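You operate a simulated robot arm through the tools that you are given. There is no shell and no other tool.

The job below is to be done with a simulated robot arm. You get a single attempt, and the scene is never put back.

TASK
At the blue table, dot slides L5, G6 and L7 purple.
Fine: one dot of the purple marker on top of each; they stay in the drying rack; the marker goes back in its holder.

It is judged by the outcome, as a careful person would: the job done as asked, and still so three seconds after it is handed in. It fails if anything else is knocked over, pushed out of place, dropped, spilled or broken.

THE ROBOT
A 7-joint arm with a two-finger parallel gripper, fixed in place. Base frame: the origin is at the foot of the arm, x ahead of it, y to its left, z up; the work surface is at about z = 0.88. Lengths are in m, angles in degrees, forces in N, time in s.
With the tool pointing down near the work surface it reaches from about 0.38 to 0.8 m from the base axis. Its first joint turns from -143.0 to 143.0 degrees. Payload 3 kg.
The tool frame sits at the grasp point between the pads (the TCP): z along the fingers, y along the line on which they close. The tips reach 0.03 m beyond it. Largest opening 0.11 m; finger width 0.02, thickness 0.01; the body of the gripper, 0.048 by 0.112 m, starts 0.055 m behind the TCP.
Orientation is told as [roll, pitch, yaw] about the base's x, y, z axes, in that order, counted from this pose: with the fingers straight down and closing along the base's y, the tool's x points along the base's -x, its y along +y and its z along -z.

THE INTERFACE
- The arm moves only by the tool play_rows. Its argument "steps" is a list of rows, each a list of 7 numbers: the shift along the base's x, y, z in cm, then the turn, a rotation vector about the base's x, y, z in rad, then the closure, from 0 (fully open) to 1 (shut). In form: [[x, y, z, wx, wy, wz, grip], ...]. A call has 1 to 20 rows; each row shifts and turns the commanded pose from where the row before left it. A row lasts 0.2 s, in which the tool goes at most 0.05 m and 8.6 degrees; a call with a longer step from one row to the next is refused whole, and so is a gripper value outside its range. Where a pose cannot be reached the arm comes as near as it can. A force on the tool above 40 N (or 10 N above the force at the start of the call, whichever is more), or a blocked arm, ends the call early, and 0.2 s more pass. The fingers move at their own pace (about 0.153 m/s each) and stop on an object; they squeeze with about 30 N. The grip force told is the motor's: it shows also when the fingers shut on nothing. Time passes only in rows, and 0.2 s behind the last, so rows that do not move let the fingers close. The reply holds the time, the measured pose of the TCP, the force on the tool along the base axes, the opening and the grip force, in the units named above and with some noise, with the torque about the TCP (base axes, N m) and any sound that the robot's microphone picked up.
- Cameras (640 x 400 px; columns grow to the right, rows downward): "scene" is fixed at [0.0498, -0.4856, 1.7433]; the picture's right is [0.58, -0.81, 0.00], its down [-0.51, -0.36, -0.78] and it looks along [0.63, 0.45, -0.63] (base axes); focal length 346 px, centre (320, 200). "wrist" rides on the gripper at [0.072, 0.017, -0.103] in the tool frame; the picture's right is [-0.23, 0.97, 0.00], its down [-0.76, -0.18, -0.62] and it looks along [-0.61, -0.14, 0.78] (tool axes); focal length 222 px, centre (320, 200). There is no depth. A picture from a camera that has moved, and an enlarged one, comes with that camera's place and axes in the base frame and with its lens. The place of the scene camera against the robot may be out by one fixed shift of up to 0.018 m in any direction.
- capture(camera): a new picture of that camera. The clock stands still meanwhile.
- slide_trunk(by): slides the trunk up (or, below 0, down) by that many m; the arm rides with it, the base frame stays. It gives what a move gives, with no picture.
- enlarge(camera, box): a new picture of the part [left, top, right, bottom] of that camera's present view, enlarged. The clock stands still meanwhile.
- job_done(): hands the job in; it is judged then, once.

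Nothing tells you positions but the pictures and the camera data. Unless the task says otherwise, let go and move clear before handing in.

The tools are called after "Emit:" as a command line: name --pt "numbers of a row" for each row, then --argument value for the rest, lists and objects as JSON in quotes. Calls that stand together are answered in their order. play_rows: Moves the arm, as the interface text tells. Its arguments: {"type":"object","properties":{"steps":{"type":"array","items":{"type":"array","items":{"type":"number"}}}},"required":["steps"]} The other tools are called the same way: slide_trunk (by) slides the trunk up or down; capture (camera) takes a picture; enlarge (camera, box) takes an enlarged picture of a part of a camera's view; job_done () hands the job in.

At the start:

```text
time: 0.0
position: [0.6204, -0.0394, 1.2827]
tcp_rot: [0.1, 0.0, 0.0]
wrist_force: [0.0, -0.1, -0.2]
ft_torque: [-0.01, 0.02, 0.01]
width: 0.11
grip_force: 0.1
trunk travel left (down, up): [-0.425, 0.065]
```

scene: 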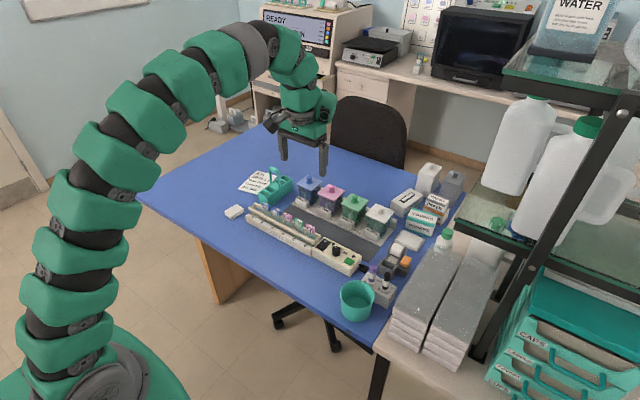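
wrist: 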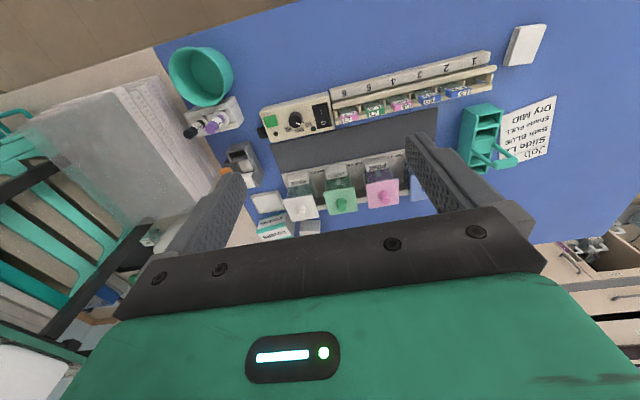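

I see a blue table with a drying rack of slides, staining jars, a marker holder and a teal bin. I'll enlarge the views to find the slides and the purple marker.

Emit:
enlarge --camera "scene" --box '[230, 180, 370, 280]'

Emit:
enlarge --camera "scene" --box '[330, 220, 430, 330]'

Emit:
enlarge --camera "wrist" --box '[250, 40, 510, 190]'

Emit:
enlarge --camera "wrist" --box '[150, 40, 290, 190]'

```text
4.00 times, centred on (300, 230) of scene
camera zoom: at [0.0498, -0.4856, 1.7433], right [0.58, -0.81, 0.0], down [-0.51, -0.36, -0.78], along [0.63, 0.45, -0.63], focal length 1383 px, centre (400, 80)
```

zoom: 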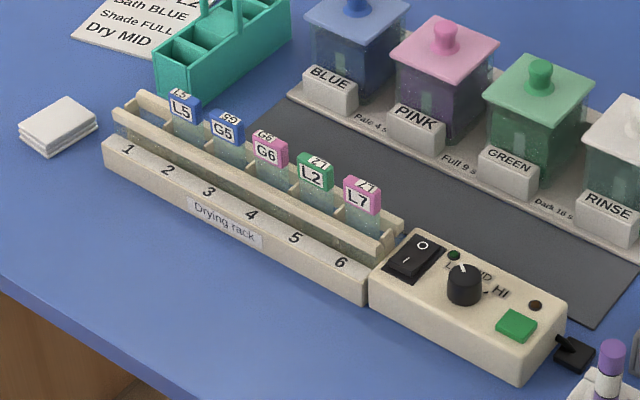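

```text
3.64 times, centred on (380, 275) of scene
camera zoom: at [0.0498, -0.4856, 1.7433], right [0.58, -0.81, 0.0], down [-0.51, -0.36, -0.78], along [0.63, 0.45, -0.63], focal length 1257 px, centre (102, -73)
```

zoom: 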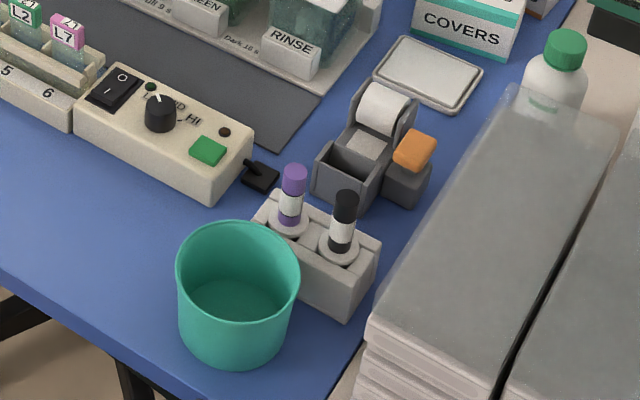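

```text
2.46 times, centred on (380, 115) of wrist
camera zoom: at [0.5477, -0.0233, 1.3864], right [0.23, 0.97, 0.0], down [0.76, -0.18, 0.62], along [0.61, -0.14, -0.78], focal length 547 px, centre (172, 409)
```

zoom: 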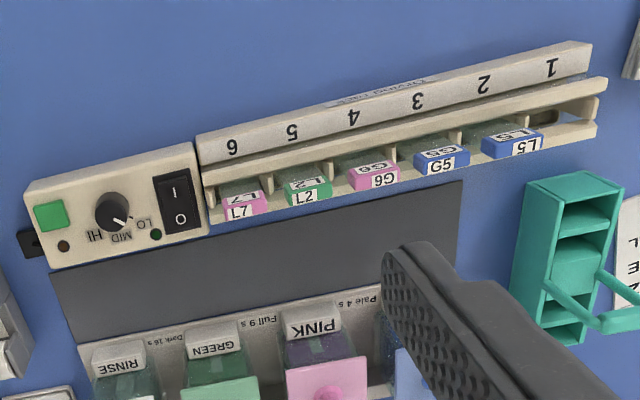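

```text
2.67 times, centred on (220, 115) of wrist
camera zoom: at [0.5477, -0.0233, 1.3864], right [0.23, 0.97, 0.0], down [0.76, -0.18, 0.62], along [0.61, -0.14, -0.78], focal length 592 px, centre (587, 427)
```

zoom: 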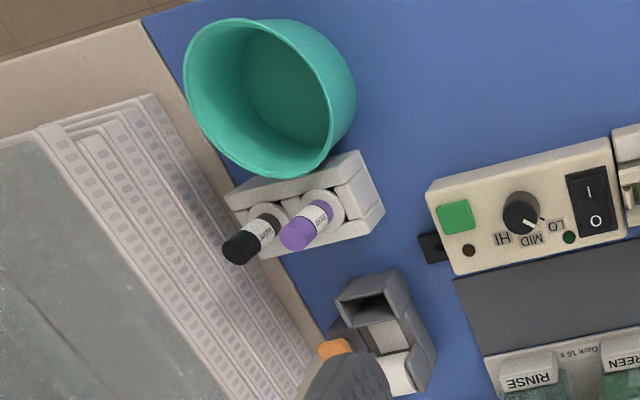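

The purple marker stands next to a black one, at about (0.64, -0.24). The slides run along y at x≈0.695. I'll move above the markers for a closer look with the wrist camera.

Emit:
play_rows --pt "0 -4 -2 0 0 0 0" --pt "0 -4 -2 0 0 0 0" --pt "0 -4 -2 0 0 0 0" --pt "0 -4 -2 0 0 0 0" --pt "0 -2 -2 0 0 0 0" --pt "0 0 0 0 0 0 0"

Emit:
capture --camera "wrist"

Emit:
capture --camera "scene"

```text
time: 1.4
position: [0.6209, -0.221, 1.1845]
tcp_rot: [-0.1, 0.0, 0.1]
wrist_force: [0.4, -0.5, 0.3]
ft_torque: [0.04, 0.04, 0.01]
width: 0.1099
grip_force: 0.1
trunk travel left (down, up): [-0.425, 0.065]
```

```text
taken
camera wrist: at [0.5482, -0.2044, 1.2871], right [0.23, 0.97, 0.0], down [0.76, -0.18, 0.62], along [0.61, -0.14, -0.78], focal length 222 px, centre (320, 200)
```

wrist: 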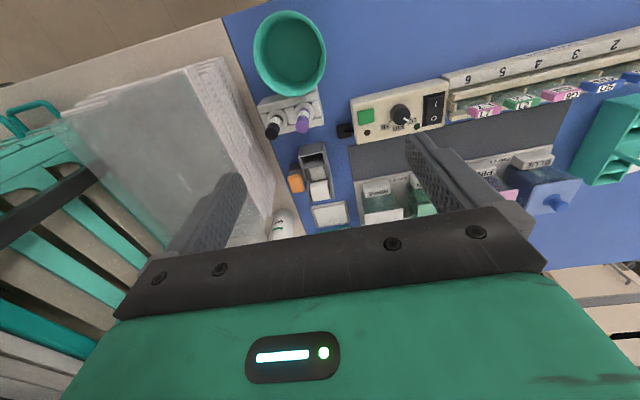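

```text
taken
```

scene: 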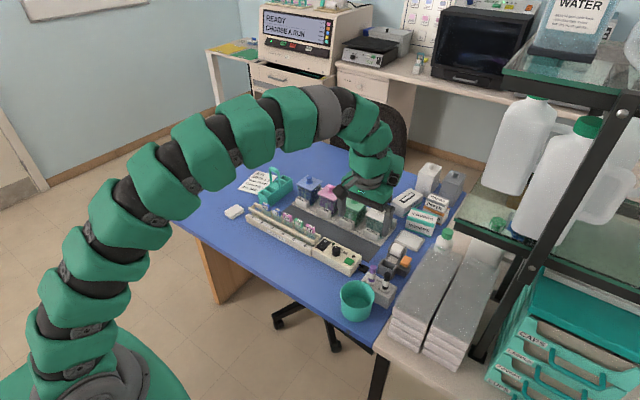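

The wrist camera now sees the markers from above at the near side. I'll zoom in to measure them, and look at the rack from here too.

Emit:
enlarge --camera "wrist" --box '[240, 70, 340, 150]'

Emit:
enlarge --camera "wrist" --box '[430, 40, 640, 150]'

Emit:
enlarge --camera "scene" --box '[340, 255, 420, 325]'

```text
5.00 times, centred on (290, 110) of wrist
camera zoom: at [0.5482, -0.2044, 1.2871], right [0.23, 0.97, 0.0], down [0.76, -0.18, 0.62], along [0.61, -0.14, -0.78], focal length 1111 px, centre (470, 650)
```

zoom: 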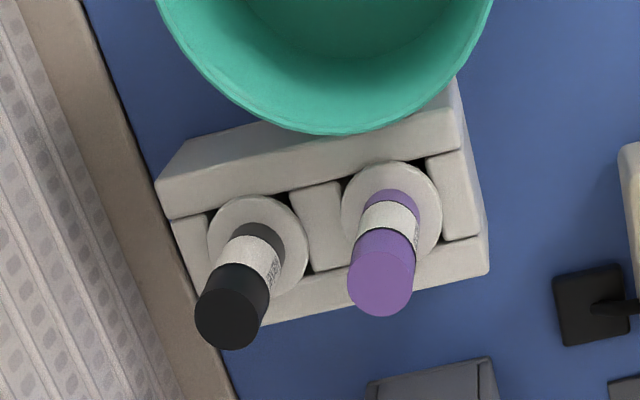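

```text
3.05 times, centred on (535, 95) of wrist
camera zoom: at [0.5482, -0.2044, 1.2871], right [0.23, 0.97, 0.0], down [0.76, -0.18, 0.62], along [0.61, -0.14, -0.78], focal length 677 px, centre (-335, 520)
```

zoom: 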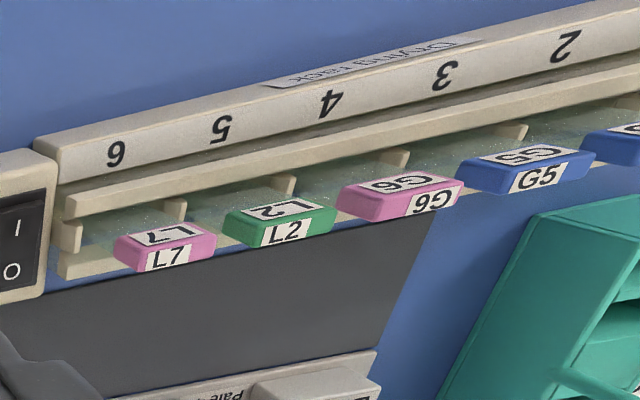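

```text
5.71 times, centred on (380, 290) of scene
camera zoom: at [0.0498, -0.4856, 1.7433], right [0.58, -0.81, 0.0], down [-0.51, -0.36, -0.78], along [0.63, 0.45, -0.63], focal length 1976 px, centre (-23, -314)
```

zoom: 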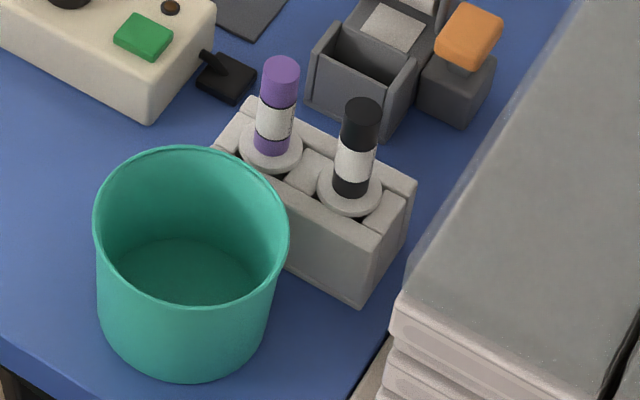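

Comparing the two wrist views puts the purple marker's top at about (0.651, -0.253, 0.989). It stands upright, its collar is at z≈0.93, and the black marker is 44 mm to its right. I'll half-close the fingers and hover over it to check alignment.

Emit:
play_rows --pt "1.0 -1.0 -2 0 0 0 0.6" --pt "1.0 -1.0 -3 0 0 0 0.6" --pt "1.0 -1.2 -3 0 0 0 0.6" --pt "0 0 -3 0 0 0 0.6" --pt "0 0 0 0 0 0 0.6" --pt "0 0 0 0 0 0 0.6"

Emit:
capture --camera "wrist"

Emit:
enlarge --camera "wrist" --box '[240, 100, 400, 200]'

```text
time: 2.8
position: [0.651, -0.253, 1.0693]
tcp_rot: [0.1, 0.1, 0.0]
wrist_force: [0.2, 0.6, -0.1]
ft_torque: [0.02, 0.01, 0.04]
width: 0.0439
grip_force: 0.2
trunk travel left (down, up): [-0.425, 0.065]
```

```text
taken
camera wrist: at [0.5786, -0.2359, 1.1717], right [0.23, 0.97, 0.0], down [0.76, -0.18, 0.62], along [0.61, -0.14, -0.78], focal length 222 px, centre (320, 200)
```

wrist: 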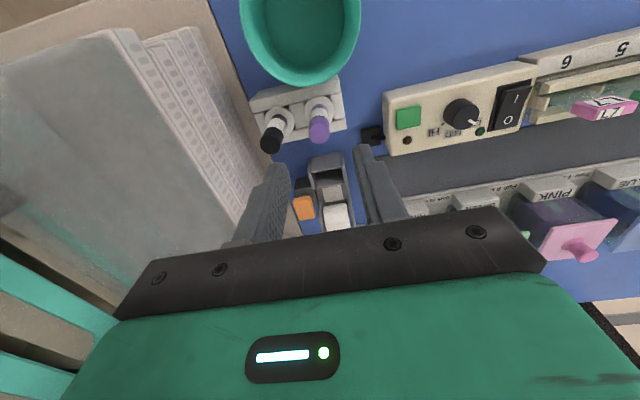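

```text
4.00 times, centred on (320, 150) of wrist
camera zoom: at [0.5786, -0.2359, 1.1717], right [0.23, 0.97, 0.0], down [0.76, -0.18, 0.62], along [0.61, -0.14, -0.78], focal length 888 px, centre (320, 400)
```

zoom: 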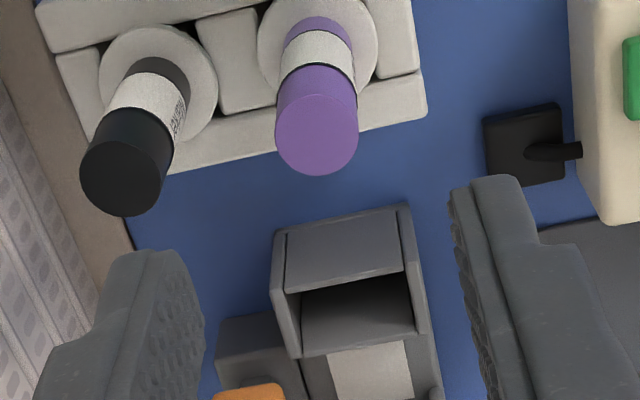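

The marker is centred under the tool, within a millimetre. I'll set the opening to about 36 mm and go straight down to z≈0.971, so the tips stop just above the collar.

Emit:
play_rows --pt "0 0 0 0 0 0 0.67" --pt "-0.05 0 -2 0 0 0 0.67" --pt "0 0 -2 0 0 0 0.67" --pt "0 0 -2 0 0 0 0.67" --pt "0 0 -2 0 0 0 0.67" --pt "0 0 -1 0 0 0 0.67" --pt "0 0 -0.8 0 0 0 0.67" --pt "0 0 0 0 0 0 0.67"

Emit:
capture --camera "wrist"

Emit:
enlarge --camera "scene" --box '[320, 235, 440, 325]'

```text
time: 4.6
position: [0.6511, -0.2533, 0.9752]
tcp_rot: [0.0, 0.0, 0.0]
wrist_force: [0.1, 0.0, -0.8]
ft_torque: [-0.03, -0.01, 0.05]
width: 0.0363
grip_force: 0.0
trunk travel left (down, up): [-0.425, 0.065]
```

```text
taken
camera wrist: at [0.5779, -0.2358, 1.0781], right [0.23, 0.97, 0.0], down [0.76, -0.18, 0.62], along [0.61, -0.14, -0.78], focal length 222 px, centre (320, 200)
```

wrist: 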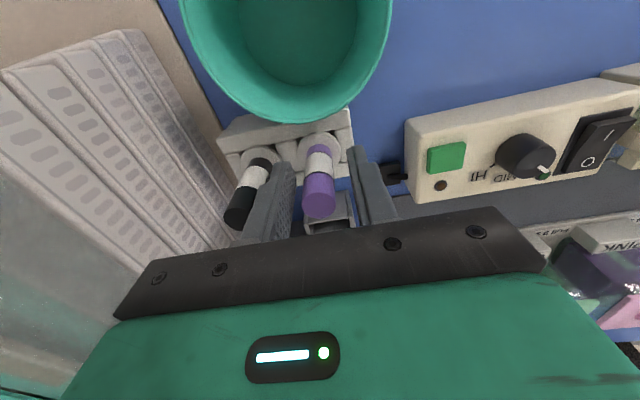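

```text
4.44 times, centred on (380, 280) of scene
camera zoom: at [0.0498, -0.4856, 1.7433], right [0.58, -0.81, 0.0], down [-0.51, -0.36, -0.78], along [0.63, 0.45, -0.63], focal length 1537 px, centre (53, -156)
```

zoom: 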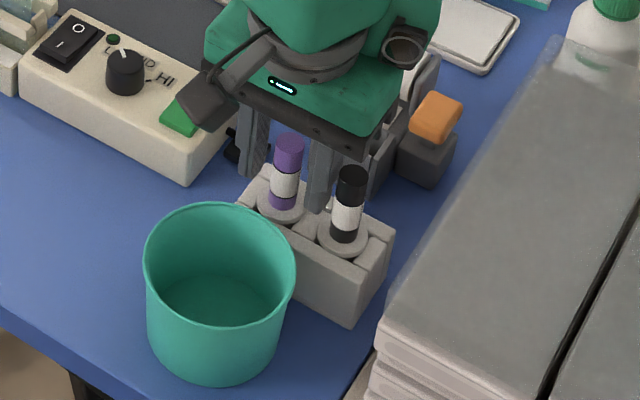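

The fingers straddle the purple marker and both clear the black one. I'll close on it now.

Emit:
play_rows --pt "0 0 0 0 0 0 0.75" --pt "0 0 0 0 0 0 0.82" --pt "0 0 0 0 0 0 0.9" --pt "0 0 0 0 0 0 1" --pt "0 0 0 0 0 0 1"

Emit:
enlarge --camera "scene" --box '[320, 235, 440, 325]'

Emit:
enlarge --camera "wrist" --box '[200, 90, 440, 240]'

```text
time: 5.8
position: [0.6507, -0.2521, 0.9767]
tcp_rot: [0.0, -0.1, 0.0]
wrist_force: [-0.3, -0.2, 0.2]
ft_torque: [0.01, -0.03, -0.01]
width: 0.0155
grip_force: 30.5
trunk travel left (down, up): [-0.425, 0.065]
```

```text
4.44 times, centred on (380, 280) of scene
camera zoom: at [0.0498, -0.4856, 1.7433], right [0.58, -0.81, 0.0], down [-0.51, -0.36, -0.78], along [0.63, 0.45, -0.63], focal length 1537 px, centre (53, -156)
```

zoom: 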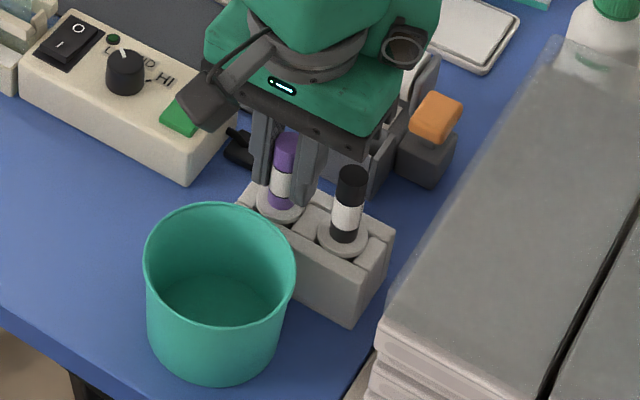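

```text
2.67 times, centred on (320, 165) of wrist
camera zoom: at [0.5778, -0.2357, 1.0781], right [0.23, 0.97, 0.0], down [0.76, -0.18, 0.62], along [0.61, -0.14, -0.78], focal length 592 px, centre (320, 293)
```

zoom: 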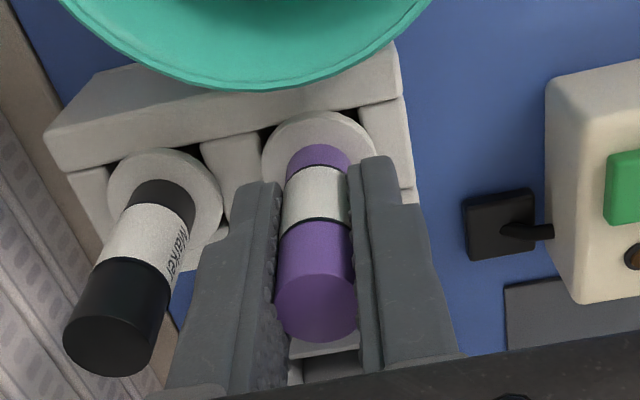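

I have the marker with 30 N at a 15.5 mm opening. I'll lift it straight up out of the holder slowly and check what comes out.

Emit:
play_rows --pt "0 0 0.5 0 0 0 1" --pt "0 0 1 0 0 0 1" --pt "0 0 1 0 0 0 1" --pt "0 0 1.5 0 0 0 1" --pt "0 0 2 0 0 0 1" --pt "0 0 2 0 0 0 1" --pt "0 0 2 0 0 0 1" --pt "0 0 2 0 0 0 1" --pt "0 0 0 0 0 0 1"

Emit:
enlarge --camera "scene" --box '[320, 205, 440, 325]'

Emit:
enlarge --camera "wrist" --box '[200, 60, 440, 220]'

```text
time: 7.8
position: [0.6486, -0.252, 1.0975]
tcp_rot: [0.0, 0.1, 0.0]
wrist_force: [-0.2, 0.2, -0.1]
ft_torque: [-0.02, -0.01, 0.02]
width: 0.0161
grip_force: 30.0
trunk travel left (down, up): [-0.425, 0.065]
```

```text
3.33 times, centred on (380, 265) of scene
camera zoom: at [0.0498, -0.4856, 1.7433], right [0.58, -0.81, 0.0], down [-0.51, -0.36, -0.78], along [0.63, 0.45, -0.63], focal length 1153 px, centre (120, -17)
```

zoom: 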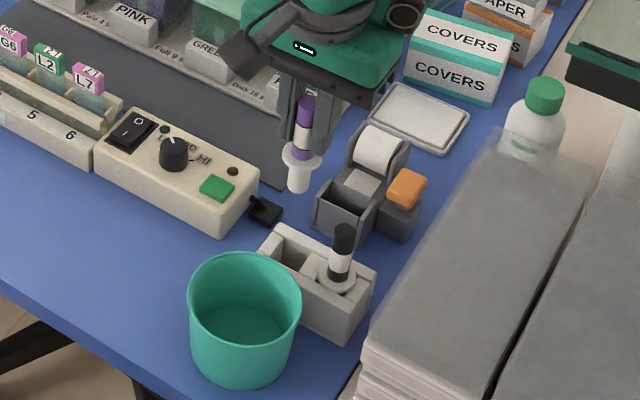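

```text
2.50 times, centred on (320, 140) of wrist
camera zoom: at [0.5764, -0.2342, 1.1998], right [0.23, 0.97, 0.0], down [0.76, -0.18, 0.62], along [0.61, -0.14, -0.78], focal length 555 px, centre (320, 350)
```

zoom: 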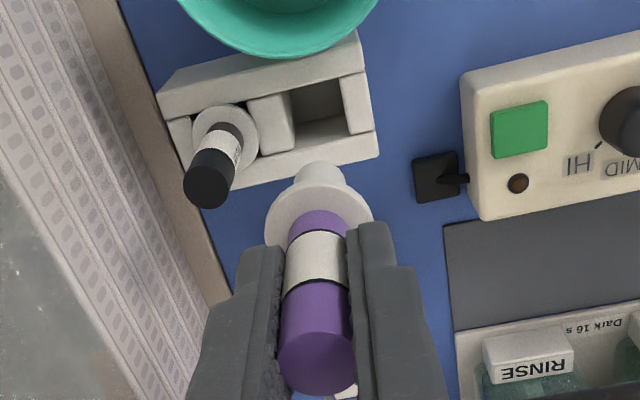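

The white flange and a stub came up with the marker. I'll zoom in to see whether that stub is the tip.

Emit:
enlarge --camera "scene" --box '[355, 225, 395, 265]'

Emit:
enlarge --camera "wrist" --box '[280, 110, 380, 180]'

```text
10.00 times, centred on (375, 245) of scene
camera zoom: at [0.0498, -0.4856, 1.7433], right [0.58, -0.81, 0.0], down [-0.51, -0.36, -0.78], along [0.63, 0.45, -0.63], focal length 3458 px, centre (-230, -250)
```

zoom: 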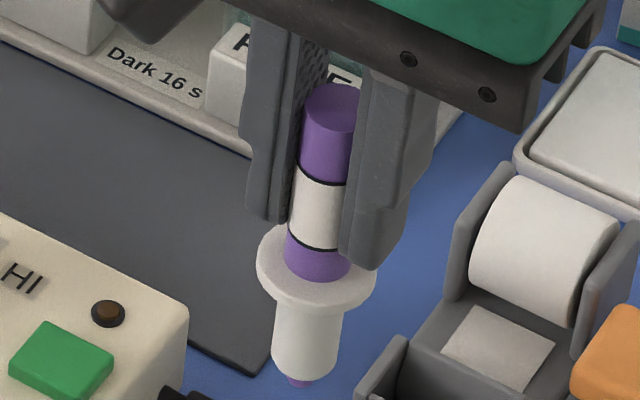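

```text
5.71 times, centred on (330, 145) of wrist
camera zoom: at [0.5764, -0.2342, 1.1998], right [0.23, 0.97, 0.0], down [0.76, -0.18, 0.62], along [0.61, -0.14, -0.78], focal length 1269 px, centre (263, 514)
```

zoom: 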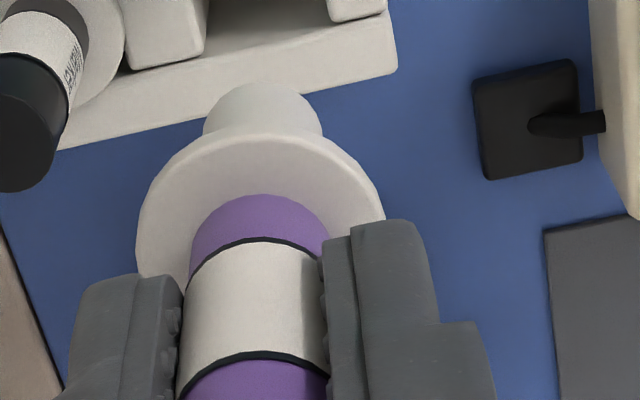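

A purple nib shows at the bottom of the white stub, about 94 mm below the TCP. I'll raise the marker and carry it over towards the rack, near slide L7, to measure the slide tops with the wrist camera.

Emit:
play_rows --pt "0 0 3 0 0 0 1" --pt "0 3 1 0 0 0 1" --pt "0.5 4 0 0 0 0 1" --pt "0.5 4 0 0 0 0 1" --pt "0.5 4 0 0 0 0 1" --pt "0.5 4 0 0 0 0 1" --pt "0.5 4 0 0 0 0 1" --pt "0 2 0 0 0 0 1" --pt "0 0 0 0 0 0 1" --pt "0 0 0 0 0 0 1"

Emit:
capture --camera "wrist"

Emit:
enlarge --camera "wrist" --box '[240, 60, 560, 220]'

Emit:
enlarge --camera "scene" --box '[240, 150, 400, 270]'

```text
time: 10.0
position: [0.6764, -0.0026, 1.137]
tcp_rot: [0.0, 0.0, 0.0]
wrist_force: [0.2, 0.9, 0.2]
ft_torque: [-0.03, -0.03, 0.02]
width: 0.016
grip_force: 30.2
trunk travel left (down, up): [-0.425, 0.065]
```

```text
taken
camera wrist: at [0.6032, 0.0137, 1.2405], right [0.23, 0.97, 0.0], down [0.76, -0.18, 0.62], along [0.61, -0.14, -0.78], focal length 222 px, centre (320, 200)
```

wrist: 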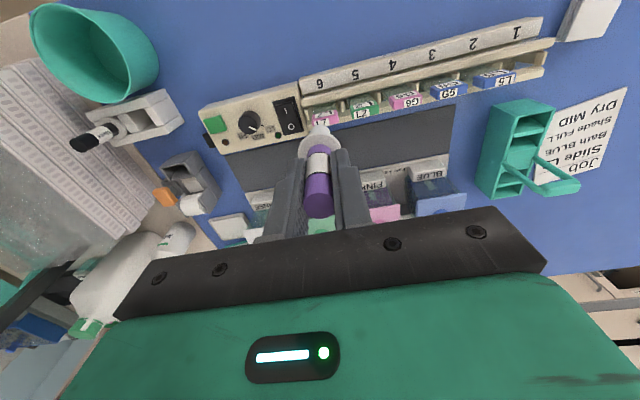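

```text
2.00 times, centred on (400, 140) of wrist
camera zoom: at [0.6032, 0.0137, 1.2405], right [0.23, 0.97, 0.0], down [0.76, -0.18, 0.62], along [0.61, -0.14, -0.78], focal length 444 px, centre (160, 320)
```

zoom: 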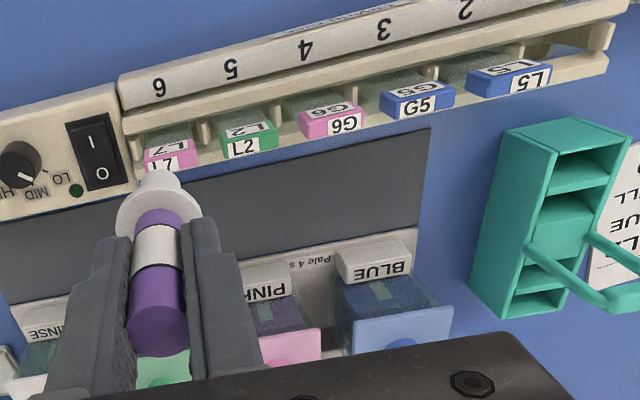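

```text
3.33 times, centred on (320, 210) of scene
camera zoom: at [0.0498, -0.4856, 1.7433], right [0.58, -0.81, 0.0], down [-0.51, -0.36, -0.78], along [0.63, 0.45, -0.63], focal length 1153 px, centre (320, 167)
```

zoom: 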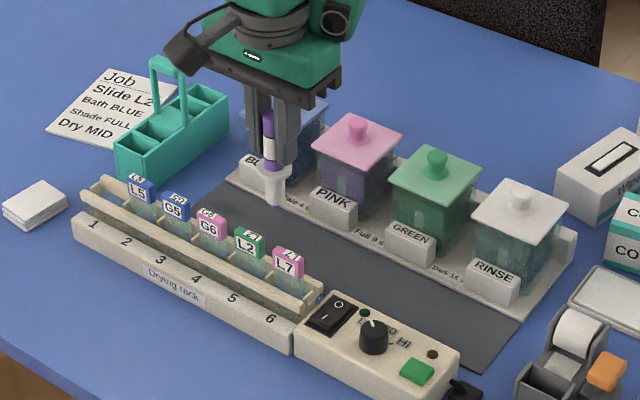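

From here the lower half of each cap in the image, with its upright text, is the top face. I'll zoom in for precise pixel positions.

Emit:
enlarge --camera "wrist" --box '[300, 80, 420, 155]'

Emit:
enlarge --camera "wrist" --box '[400, 40, 540, 130]'

Emit:
enlarge --camera "scene" --box '[250, 190, 330, 240]'

```text
5.33 times, centred on (360, 118) of wrist
camera zoom: at [0.6032, 0.0137, 1.2405], right [0.23, 0.97, 0.0], down [0.76, -0.18, 0.62], along [0.61, -0.14, -0.78], focal length 1185 px, centre (107, 640)
```

zoom: 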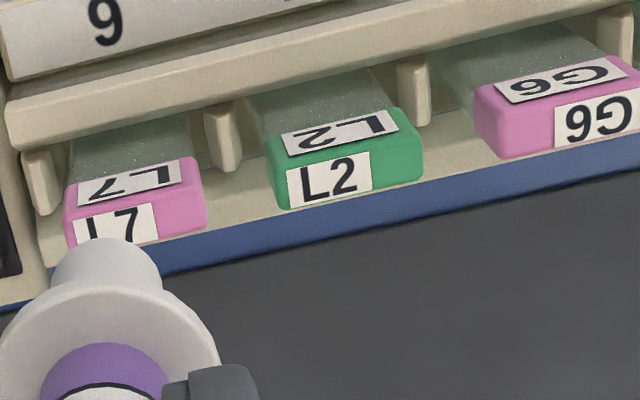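

```text
4.44 times, centred on (470, 85) of wrist
camera zoom: at [0.6032, 0.0137, 1.2405], right [0.23, 0.97, 0.0], down [0.76, -0.18, 0.62], along [0.61, -0.14, -0.78], focal length 987 px, centre (-347, 711)
```

zoom: 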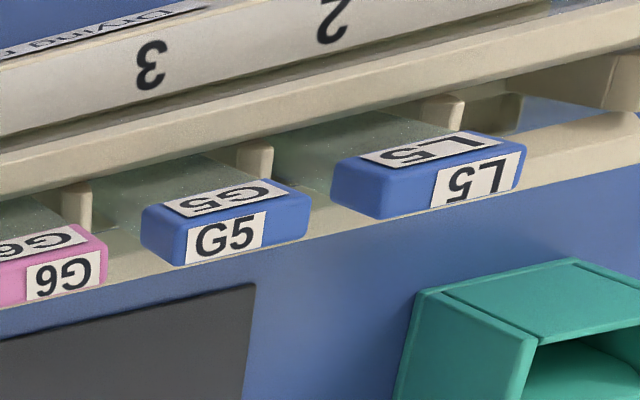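

```text
8.00 times, centred on (290, 215) of scene
camera zoom: at [0.0498, -0.4856, 1.7433], right [0.58, -0.81, 0.0], down [-0.51, -0.36, -0.78], along [0.63, 0.45, -0.63], focal length 2766 px, centre (560, 80)
```

zoom: 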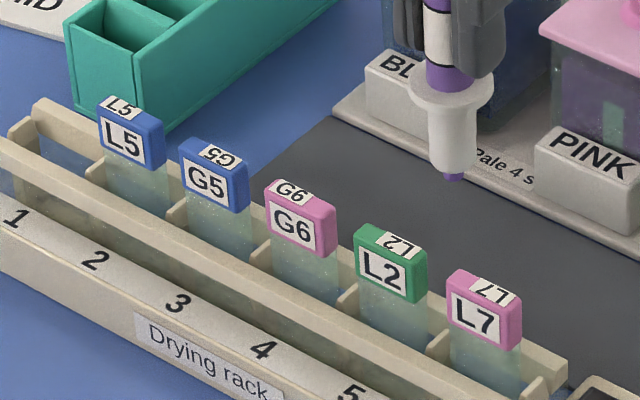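

The slide tops come out at z≈0.968 with a 10 mm deep face: L7 (0.6975, -0.001), G6 (0.698, 0.0965), L5 (0.6985, 0.193). Nib contact should come at a TCP height of about 1.062. I'll hover the nib about 2 cm over L7 and check.

Emit:
play_rows --pt "1.0 0 0 0 0 0 1" --pt "1.25 0 0 0 0 0 1" --pt "0 0 -2 0 0 0 1" --pt "0 0 -2 0 0 0 1" --pt "0 0 -1 0 0 0 1" --pt "0 0 0 0 0 0 1" --pt "0 0 0 0 0 0 1"

Emit:
enlarge --camera "wrist" --box '[270, 80, 390, 155]'

Emit:
enlarge --camera "scene" --box '[270, 190, 350, 240]'

```text
time: 11.6
position: [0.6972, -0.0026, 1.0857]
tcp_rot: [0.0, 0.1, 0.0]
wrist_force: [0.7, -0.5, -0.9]
ft_torque: [0.02, 0.0, 0.0]
width: 0.0158
grip_force: 29.7
trunk travel left (down, up): [-0.425, 0.065]
```

```text
5.33 times, centred on (330, 118) of wrist
camera zoom: at [0.6236, 0.014, 1.1884], right [0.23, 0.97, 0.0], down [0.76, -0.18, 0.62], along [0.61, -0.14, -0.78], focal length 1185 px, centre (267, 640)
```

zoom: 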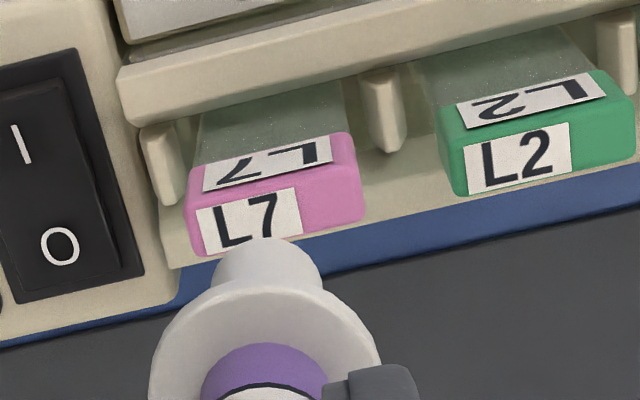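

```text
8.00 times, centred on (310, 215) of scene
camera zoom: at [0.0498, -0.4856, 1.7433], right [0.58, -0.81, 0.0], down [-0.51, -0.36, -0.78], along [0.63, 0.45, -0.63], focal length 2766 px, centre (400, 80)
```

zoom: 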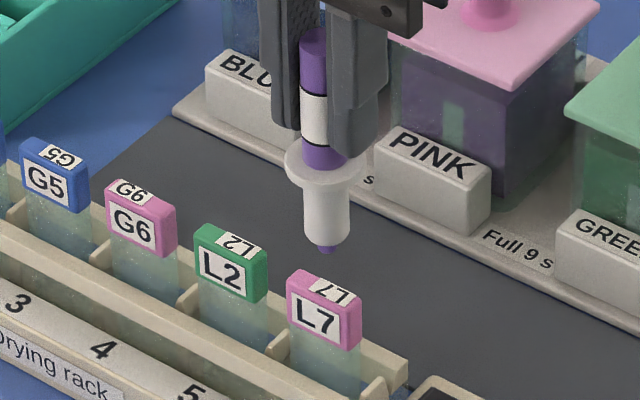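

The nib lines up with L7's top in both views, roughly 20 mm above it. I'll come down most of the way and look again before touching.

Emit:
play_rows --pt "0 0.1 -0.7 0 0 0 1" --pt "0 0 -0.6 0 0 0 1" --pt "0 0 0 0 0 0 1" --pt "0 0 0 0 0 0 1"

Emit:
enlarge --camera "scene" --box '[290, 200, 330, 240]'

Emit:
enlarge --camera "wrist" --box '[270, 80, 390, 155]'

```text
time: 12.6
position: [0.699, -0.002, 1.0717]
tcp_rot: [0.0, 0.0, 0.0]
wrist_force: [0.1, 0.0, -0.5]
ft_torque: [0.0, -0.02, 0.03]
width: 0.0159
grip_force: 30.2
trunk travel left (down, up): [-0.425, 0.065]
```

```text
10.00 times, centred on (310, 220) of scene
camera zoom: at [0.0498, -0.4856, 1.7433], right [0.58, -0.81, 0.0], down [-0.51, -0.36, -0.78], along [0.63, 0.45, -0.63], focal length 3458 px, centre (420, 0)
```

zoom: 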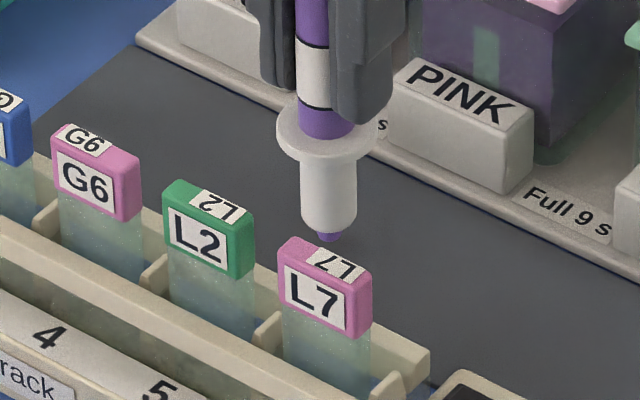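

```text
5.33 times, centred on (330, 118) of wrist
camera zoom: at [0.6251, 0.0152, 1.176], right [0.23, 0.97, 0.0], down [0.76, -0.18, 0.62], along [0.61, -0.14, -0.78], focal length 1185 px, centre (267, 640)
```

zoom: 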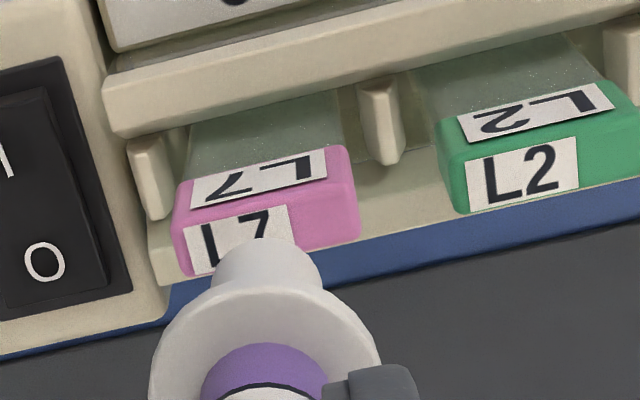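

The nib is about 9–10 mm above L7's top centre, with at most 1 mm lateral error. I'll approach in small steps and watch the force.

Emit:
play_rows --pt "-0.05 0.03 -0.3 0 0 0 1" --pt "0 0 -0.3 0 0 0 1" --pt "0 0 0 0 0 0 1" --pt "0 0 0 0 0 0 1"

Emit:
enlarge --camera "scene" --box '[300, 210, 330, 235]'

```text
time: 13.6
position: [0.6973, -0.0027, 1.0682]
tcp_rot: [0.1, 0.1, 0.0]
wrist_force: [0.4, -1.0, -0.1]
ft_torque: [0.02, -0.01, -0.03]
width: 0.016
grip_force: 30.4
trunk travel left (down, up): [-0.425, 0.065]
```

```text
16.00 times, centred on (315, 222) of scene
camera zoom: at [0.0498, -0.4856, 1.7433], right [0.58, -0.81, 0.0], down [-0.51, -0.36, -0.78], along [0.63, 0.45, -0.63], focal length 5532 px, centre (400, -160)
```

zoom: 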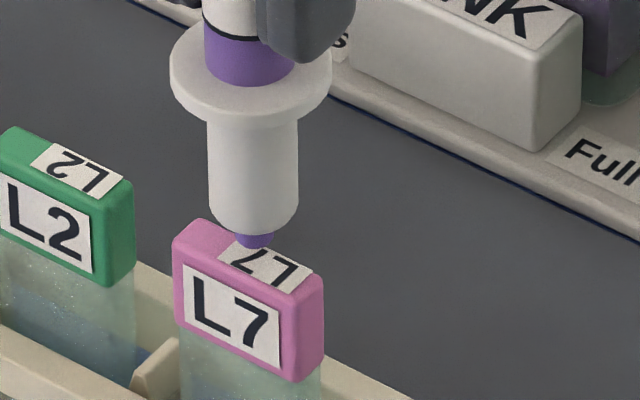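

About 4 mm remain. I'll go down 1 mm per call, reading the force each time.

Emit:
play_rows --pt "0 0 -0.1 0 0 0 1" --pt "0 0 -0.1 0 0 0 1" --pt "0 0 0 0 0 0 1"

Emit:
play_rows --pt "0 0 -0.1 0 0 0 1" --pt "0 0 0 0 0 0 1"

Emit:
enlarge --camera "scene" --box '[300, 210, 330, 235]'

```text
time: 14.4
position: [0.6969, -0.0015, 1.0643]
tcp_rot: [0.0, 0.0, 0.0]
wrist_force: [1.2, -0.1, 0.0]
ft_torque: [-0.01, 0.01, -0.02]
width: 0.016
grip_force: 29.7
trunk travel left (down, up): [-0.425, 0.065]
```

```text
time: 15.0
position: [0.6971, -0.0016, 1.0637]
tcp_rot: [0.0, 0.0, 0.0]
wrist_force: [0.0, 0.0, -0.1]
ft_torque: [0.02, 0.02, -0.01]
width: 0.0159
grip_force: 29.9
trunk travel left (down, up): [-0.425, 0.065]
```

```text
16.00 times, centred on (315, 222) of scene
camera zoom: at [0.0498, -0.4856, 1.7433], right [0.58, -0.81, 0.0], down [-0.51, -0.36, -0.78], along [0.63, 0.45, -0.63], focal length 5532 px, centre (400, -160)
```

zoom: 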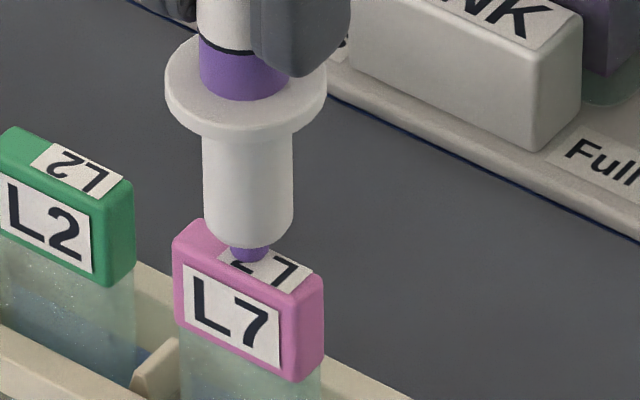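

The nib looks nearly in contact, but no force shows yet. I'll continue in half-millimetre steps.

Emit:
play_rows --pt "0 0 -0.05 0 0 0 1" --pt "0 0 0 0 0 0 1"

Emit:
play_rows --pt "0 0 -0.05 0 0 0 1" --pt "0 0 0 0 0 0 1"

Emit:
enlarge --camera "scene" --box '[300, 210, 330, 235]'

Emit:
enlarge --camera "wrist" --box '[270, 80, 390, 155]'

```text
time: 15.6
position: [0.6985, -0.0011, 1.0641]
tcp_rot: [0.0, 0.0, 0.1]
wrist_force: [-0.2, -0.8, 1.4]
ft_torque: [-0.02, 0.0, -0.01]
width: 0.0163
grip_force: 29.9
trunk travel left (down, up): [-0.425, 0.065]
```

```text
time: 16.2
position: [0.6971, -0.0009, 1.0641]
tcp_rot: [0.1, -0.1, 0.1]
wrist_force: [-1.1, -1.0, 5.0]
ft_torque: [0.01, -0.02, 0.01]
width: 0.0161
grip_force: 30.1
trunk travel left (down, up): [-0.425, 0.065]
```

```text
16.00 times, centred on (315, 222) of scene
camera zoom: at [0.0498, -0.4856, 1.7433], right [0.58, -0.81, 0.0], down [-0.51, -0.36, -0.78], along [0.63, 0.45, -0.63], focal length 5532 px, centre (400, -160)
```

zoom: 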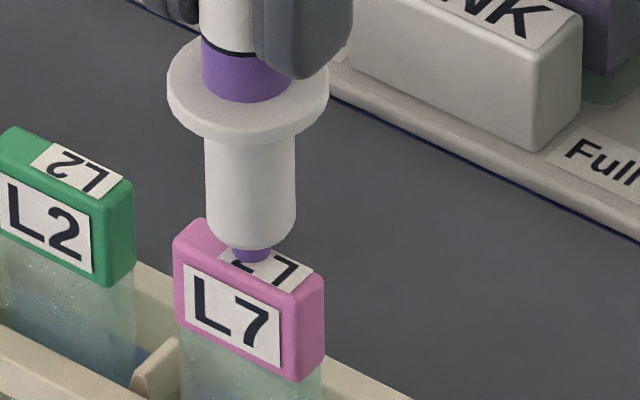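

```text
5.33 times, centred on (330, 118) of wrist
camera zoom: at [0.6242, 0.0158, 1.166], right [0.23, 0.97, 0.0], down [0.76, -0.18, 0.62], along [0.61, -0.14, -0.78], focal length 1185 px, centre (267, 640)
```

zoom: 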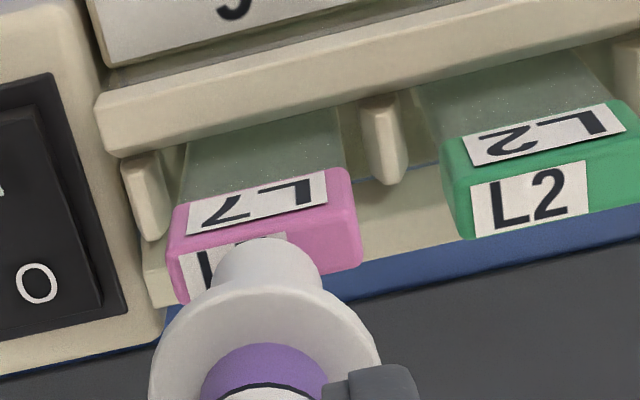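

Contact: the upward force rose to 5 N. I'll lift straight up and check for the dot.

Emit:
play_rows --pt "0 0 0.5 0 0 0 1" --pt "0 0 1.5 0 0 0 1" --pt "0 0 2 0 0 0 1" --pt "0 0 0 0 0 0 1"

Emit:
enlarge --camera "scene" --box '[290, 205, 330, 235]'

Emit:
enlarge --camera "wrist" --box '[270, 80, 390, 155]'

```text
time: 17.2
position: [0.6953, -0.0006, 1.103]
tcp_rot: [-0.1, 0.1, 0.0]
wrist_force: [-0.2, 0.3, 0.5]
ft_torque: [-0.02, -0.01, 0.01]
width: 0.0159
grip_force: 29.9
trunk travel left (down, up): [-0.425, 0.065]
```

```text
13.33 times, centred on (310, 220) of scene
camera zoom: at [0.0498, -0.4856, 1.7433], right [0.58, -0.81, 0.0], down [-0.51, -0.36, -0.78], along [0.63, 0.45, -0.63], focal length 4610 px, centre (453, -67)
```

zoom: 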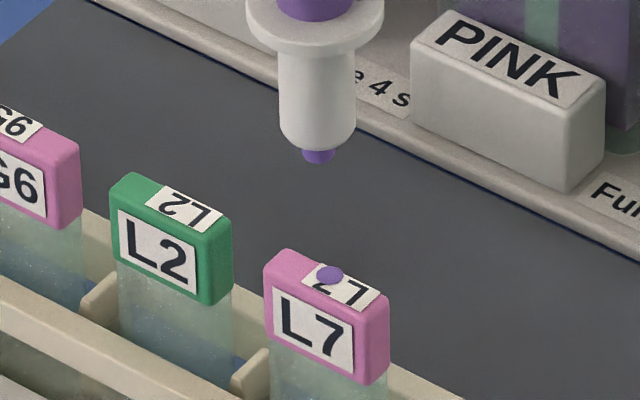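

```text
5.33 times, centred on (330, 118) of wrist
camera zoom: at [0.6223, 0.0166, 1.2069], right [0.23, 0.97, 0.0], down [0.76, -0.18, 0.62], along [0.61, -0.14, -0.78], focal length 1185 px, centre (267, 640)
```

zoom: 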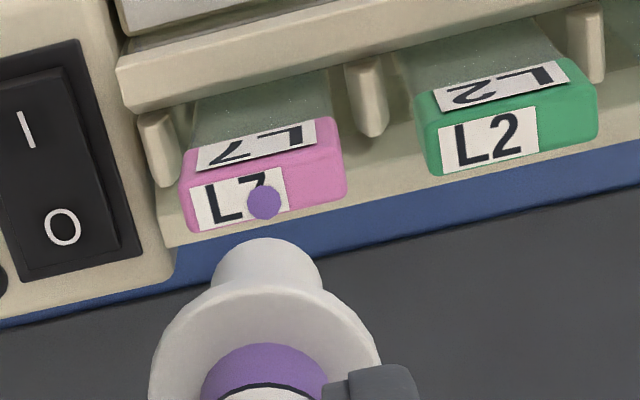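

L7 has one clean dot, about 1.5 mm behind centre. Next is G6, 97 mm to the left, with a small x correction; I'll hover there first.

Emit:
play_rows --pt "-0.1 3.2 0 0 0 0 1" --pt "0 3.2 0 0 0 0 1" --pt "0 3.3 0 0 0 0 1" --pt "0 0 0 0 0 0 1" --pt "0 0 -1.5 0 0 0 1" --pt "0 0 -1.0 0 0 0 1" --pt "0 0 0 0 0 0 1" --pt "0 0 0 0 0 0 1"

Emit:
enlarge --camera "scene" --box '[270, 195, 310, 225]'

Emit:
enlarge --camera "wrist" --box '[270, 80, 390, 155]'

```text
time: 19.0
position: [0.6943, 0.0967, 1.0781]
tcp_rot: [0.0, -0.1, -0.1]
wrist_force: [-0.1, 0.4, 0.0]
ft_torque: [-0.02, -0.03, 0.0]
width: 0.0159
grip_force: 30.0
trunk travel left (down, up): [-0.425, 0.065]
```

```text
13.33 times, centred on (290, 210) of scene
camera zoom: at [0.0498, -0.4856, 1.7433], right [0.58, -0.81, 0.0], down [-0.51, -0.36, -0.78], along [0.63, 0.45, -0.63], focal length 4610 px, centre (720, 67)
```

zoom: 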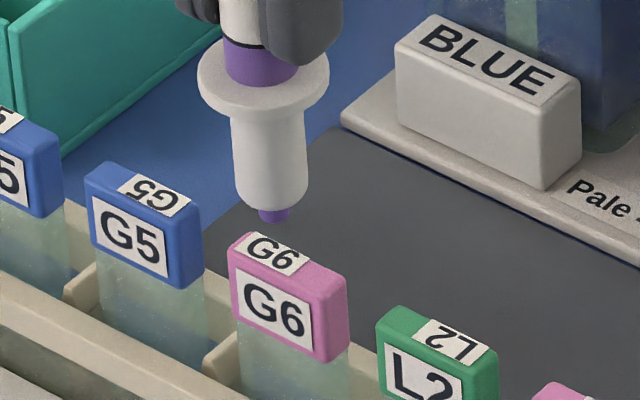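

```text
5.33 times, centred on (330, 118) of wrist
camera zoom: at [0.6219, 0.1135, 1.1813], right [0.23, 0.97, 0.0], down [0.76, -0.18, 0.62], along [0.61, -0.14, -0.78], focal length 1185 px, centre (267, 640)
```

zoom: 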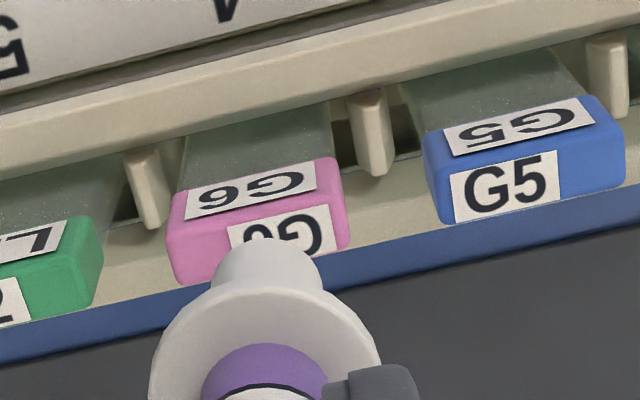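

The nib is roughly over G6, about 1 mm too far left. I'll correct y slightly, come down closer and recheck.

Emit:
play_rows --pt "0 -0.1 -0.5 0 0 0 1" --pt "0 0 -0.4 0 0 0 1" --pt "0 0 0 0 0 0 1" --pt "0 0 0 0 0 0 1"

Emit:
enlarge --camera "scene" --box '[275, 195, 305, 225]'

Emit:
enlarge --camera "wrist" --box '[290, 90, 370, 140]'

```text
time: 20.0
position: [0.6949, 0.0959, 1.0705]
tcp_rot: [0.0, -0.1, 0.0]
wrist_force: [-0.3, -0.7, -0.5]
ft_torque: [0.03, -0.03, 0.02]
width: 0.016
grip_force: 30.0
trunk travel left (down, up): [-0.425, 0.065]
```

```text
13.33 times, centred on (290, 210) of scene
camera zoom: at [0.0498, -0.4856, 1.7433], right [0.58, -0.81, 0.0], down [-0.51, -0.36, -0.78], along [0.63, 0.45, -0.63], focal length 4610 px, centre (720, 67)
```

zoom: 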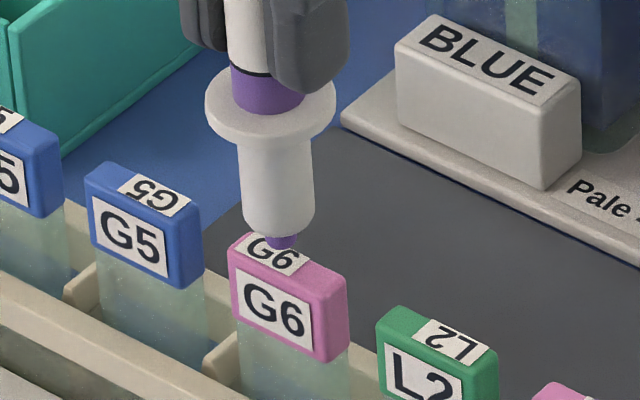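

```text
8.00 times, centred on (330, 115) of wrist
camera zoom: at [0.6225, 0.1125, 1.1727], right [0.23, 0.97, 0.0], down [0.76, -0.18, 0.62], along [0.61, -0.14, -0.78], focal length 1777 px, centre (240, 880)
```

zoom: 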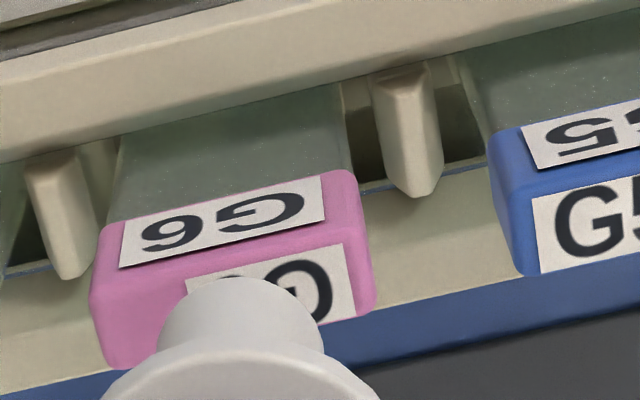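

The projected touchdown is within about 1 mm of G6's top centre. I'll go down to contact in small steps.

Emit:
play_rows --pt "0.03 -0.05 -0.2 0 0 0 1" --pt "0 0 -0.2 0 0 0 1" --pt "0 0 0 0 0 0 1"

Emit:
play_rows --pt "0 0 -0.05 0 0 0 1" --pt "0 0 0 0 0 0 1"

Emit:
play_rows --pt "0 0 -0.05 0 0 0 1" --pt "0 0 0 0 0 0 1"

```text
time: 20.8
position: [0.6956, 0.0949, 1.0647]
tcp_rot: [0.0, 0.1, 0.0]
wrist_force: [-0.1, -0.2, 0.1]
ft_torque: [-0.01, 0.0, -0.03]
width: 0.0161
grip_force: 30.2
trunk travel left (down, up): [-0.425, 0.065]
```

```text
time: 21.4
position: [0.6964, 0.0954, 1.0642]
tcp_rot: [0.0, 0.0, 0.0]
wrist_force: [-0.3, -0.5, -0.1]
ft_torque: [-0.03, 0.04, 0.02]
width: 0.0158
grip_force: 30.3
trunk travel left (down, up): [-0.425, 0.065]
```

```text
time: 22.0
position: [0.6963, 0.0966, 1.0628]
tcp_rot: [0.1, -0.1, 0.0]
wrist_force: [0.0, 0.5, -1.1]
ft_torque: [0.02, -0.01, -0.02]
width: 0.0159
grip_force: 30.1
trunk travel left (down, up): [-0.425, 0.065]
```

Nothing felt yet at a commanded height of 1.0627, so I'll continue in half-millimetre steps.

Emit:
play_rows --pt "0 0 -0.05 0 0 0 1" --pt "0 0 0 0 0 0 1"

Emit:
play_rows --pt "0 0 -0.05 0 0 0 1" --pt "0 0 0 0 0 0 1"

Emit:
enlarge --camera "scene" --box '[275, 195, 305, 225]'

```text
time: 22.6
position: [0.6967, 0.0959, 1.0629]
tcp_rot: [0.1, 0.0, 0.0]
wrist_force: [0.4, -0.5, 1.7]
ft_torque: [-0.03, -0.04, 0.01]
width: 0.0158
grip_force: 29.9
trunk travel left (down, up): [-0.425, 0.065]
```

```text
time: 23.2
position: [0.6973, 0.097, 1.0628]
tcp_rot: [0.0, 0.0, 0.0]
wrist_force: [0.2, -0.6, 1.2]
ft_torque: [0.0, 0.0, -0.02]
width: 0.0159
grip_force: 30.0
trunk travel left (down, up): [-0.425, 0.065]
```

```text
13.33 times, centred on (290, 210) of scene
camera zoom: at [0.0498, -0.4856, 1.7433], right [0.58, -0.81, 0.0], down [-0.51, -0.36, -0.78], along [0.63, 0.45, -0.63], focal length 4610 px, centre (720, 67)
```

zoom: 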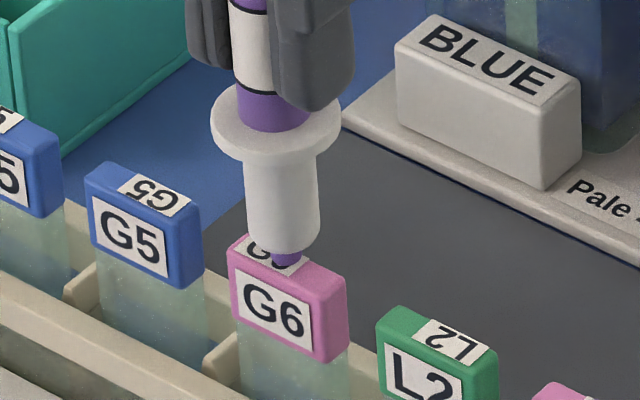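

The force is about 1.5 N, so it is just touching. I'll press another 0.5–1 mm to be sure of the dot.

Emit:
play_rows --pt "0 0 -0.05 0 0 0 1" --pt "0 0 0 0 0 0 1"

```text
time: 23.8
position: [0.6972, 0.0951, 1.0634]
tcp_rot: [0.0, 0.0, -0.1]
wrist_force: [0.3, 0.1, 4.1]
ft_torque: [0.02, -0.04, 0.02]
width: 0.0161
grip_force: 30.0
trunk travel left (down, up): [-0.425, 0.065]
```

Contact at 4 N, so I'll lift and check the dot on G6.

Emit:
play_rows --pt "0 0 0.5 0 0 0 1" --pt "0 0 1.5 0 0 0 1" --pt "0 0 2 0 0 0 1" --pt "0 0 0 0 0 0 1"

Emit:
enlarge --camera "scene" --box '[270, 195, 310, 225]'

Emit:
enlarge --camera "wrist" --box '[290, 75, 370, 125]'

```text
time: 24.8
position: [0.6966, 0.095, 1.102]
tcp_rot: [-0.1, 0.0, 0.0]
wrist_force: [-0.6, -0.6, 0.3]
ft_torque: [-0.01, 0.03, -0.01]
width: 0.0159
grip_force: 30.2
trunk travel left (down, up): [-0.425, 0.065]
```

```text
13.33 times, centred on (290, 210) of scene
camera zoom: at [0.0498, -0.4856, 1.7433], right [0.58, -0.81, 0.0], down [-0.51, -0.36, -0.78], along [0.63, 0.45, -0.63], focal length 4610 px, centre (720, 67)
```

zoom: 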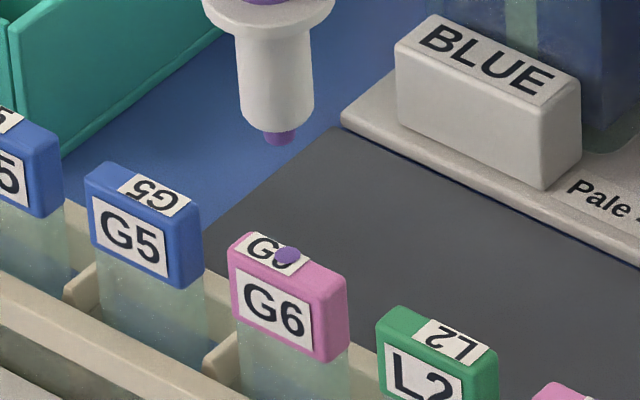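

```text
8.00 times, centred on (330, 100) of wrist
camera zoom: at [0.624, 0.1118, 1.2057], right [0.23, 0.97, 0.0], down [0.76, -0.18, 0.62], along [0.61, -0.14, -0.78], focal length 1777 px, centre (240, 1000)
```

zoom: 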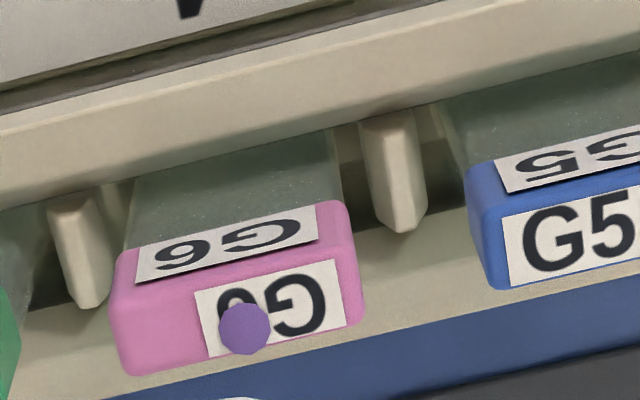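

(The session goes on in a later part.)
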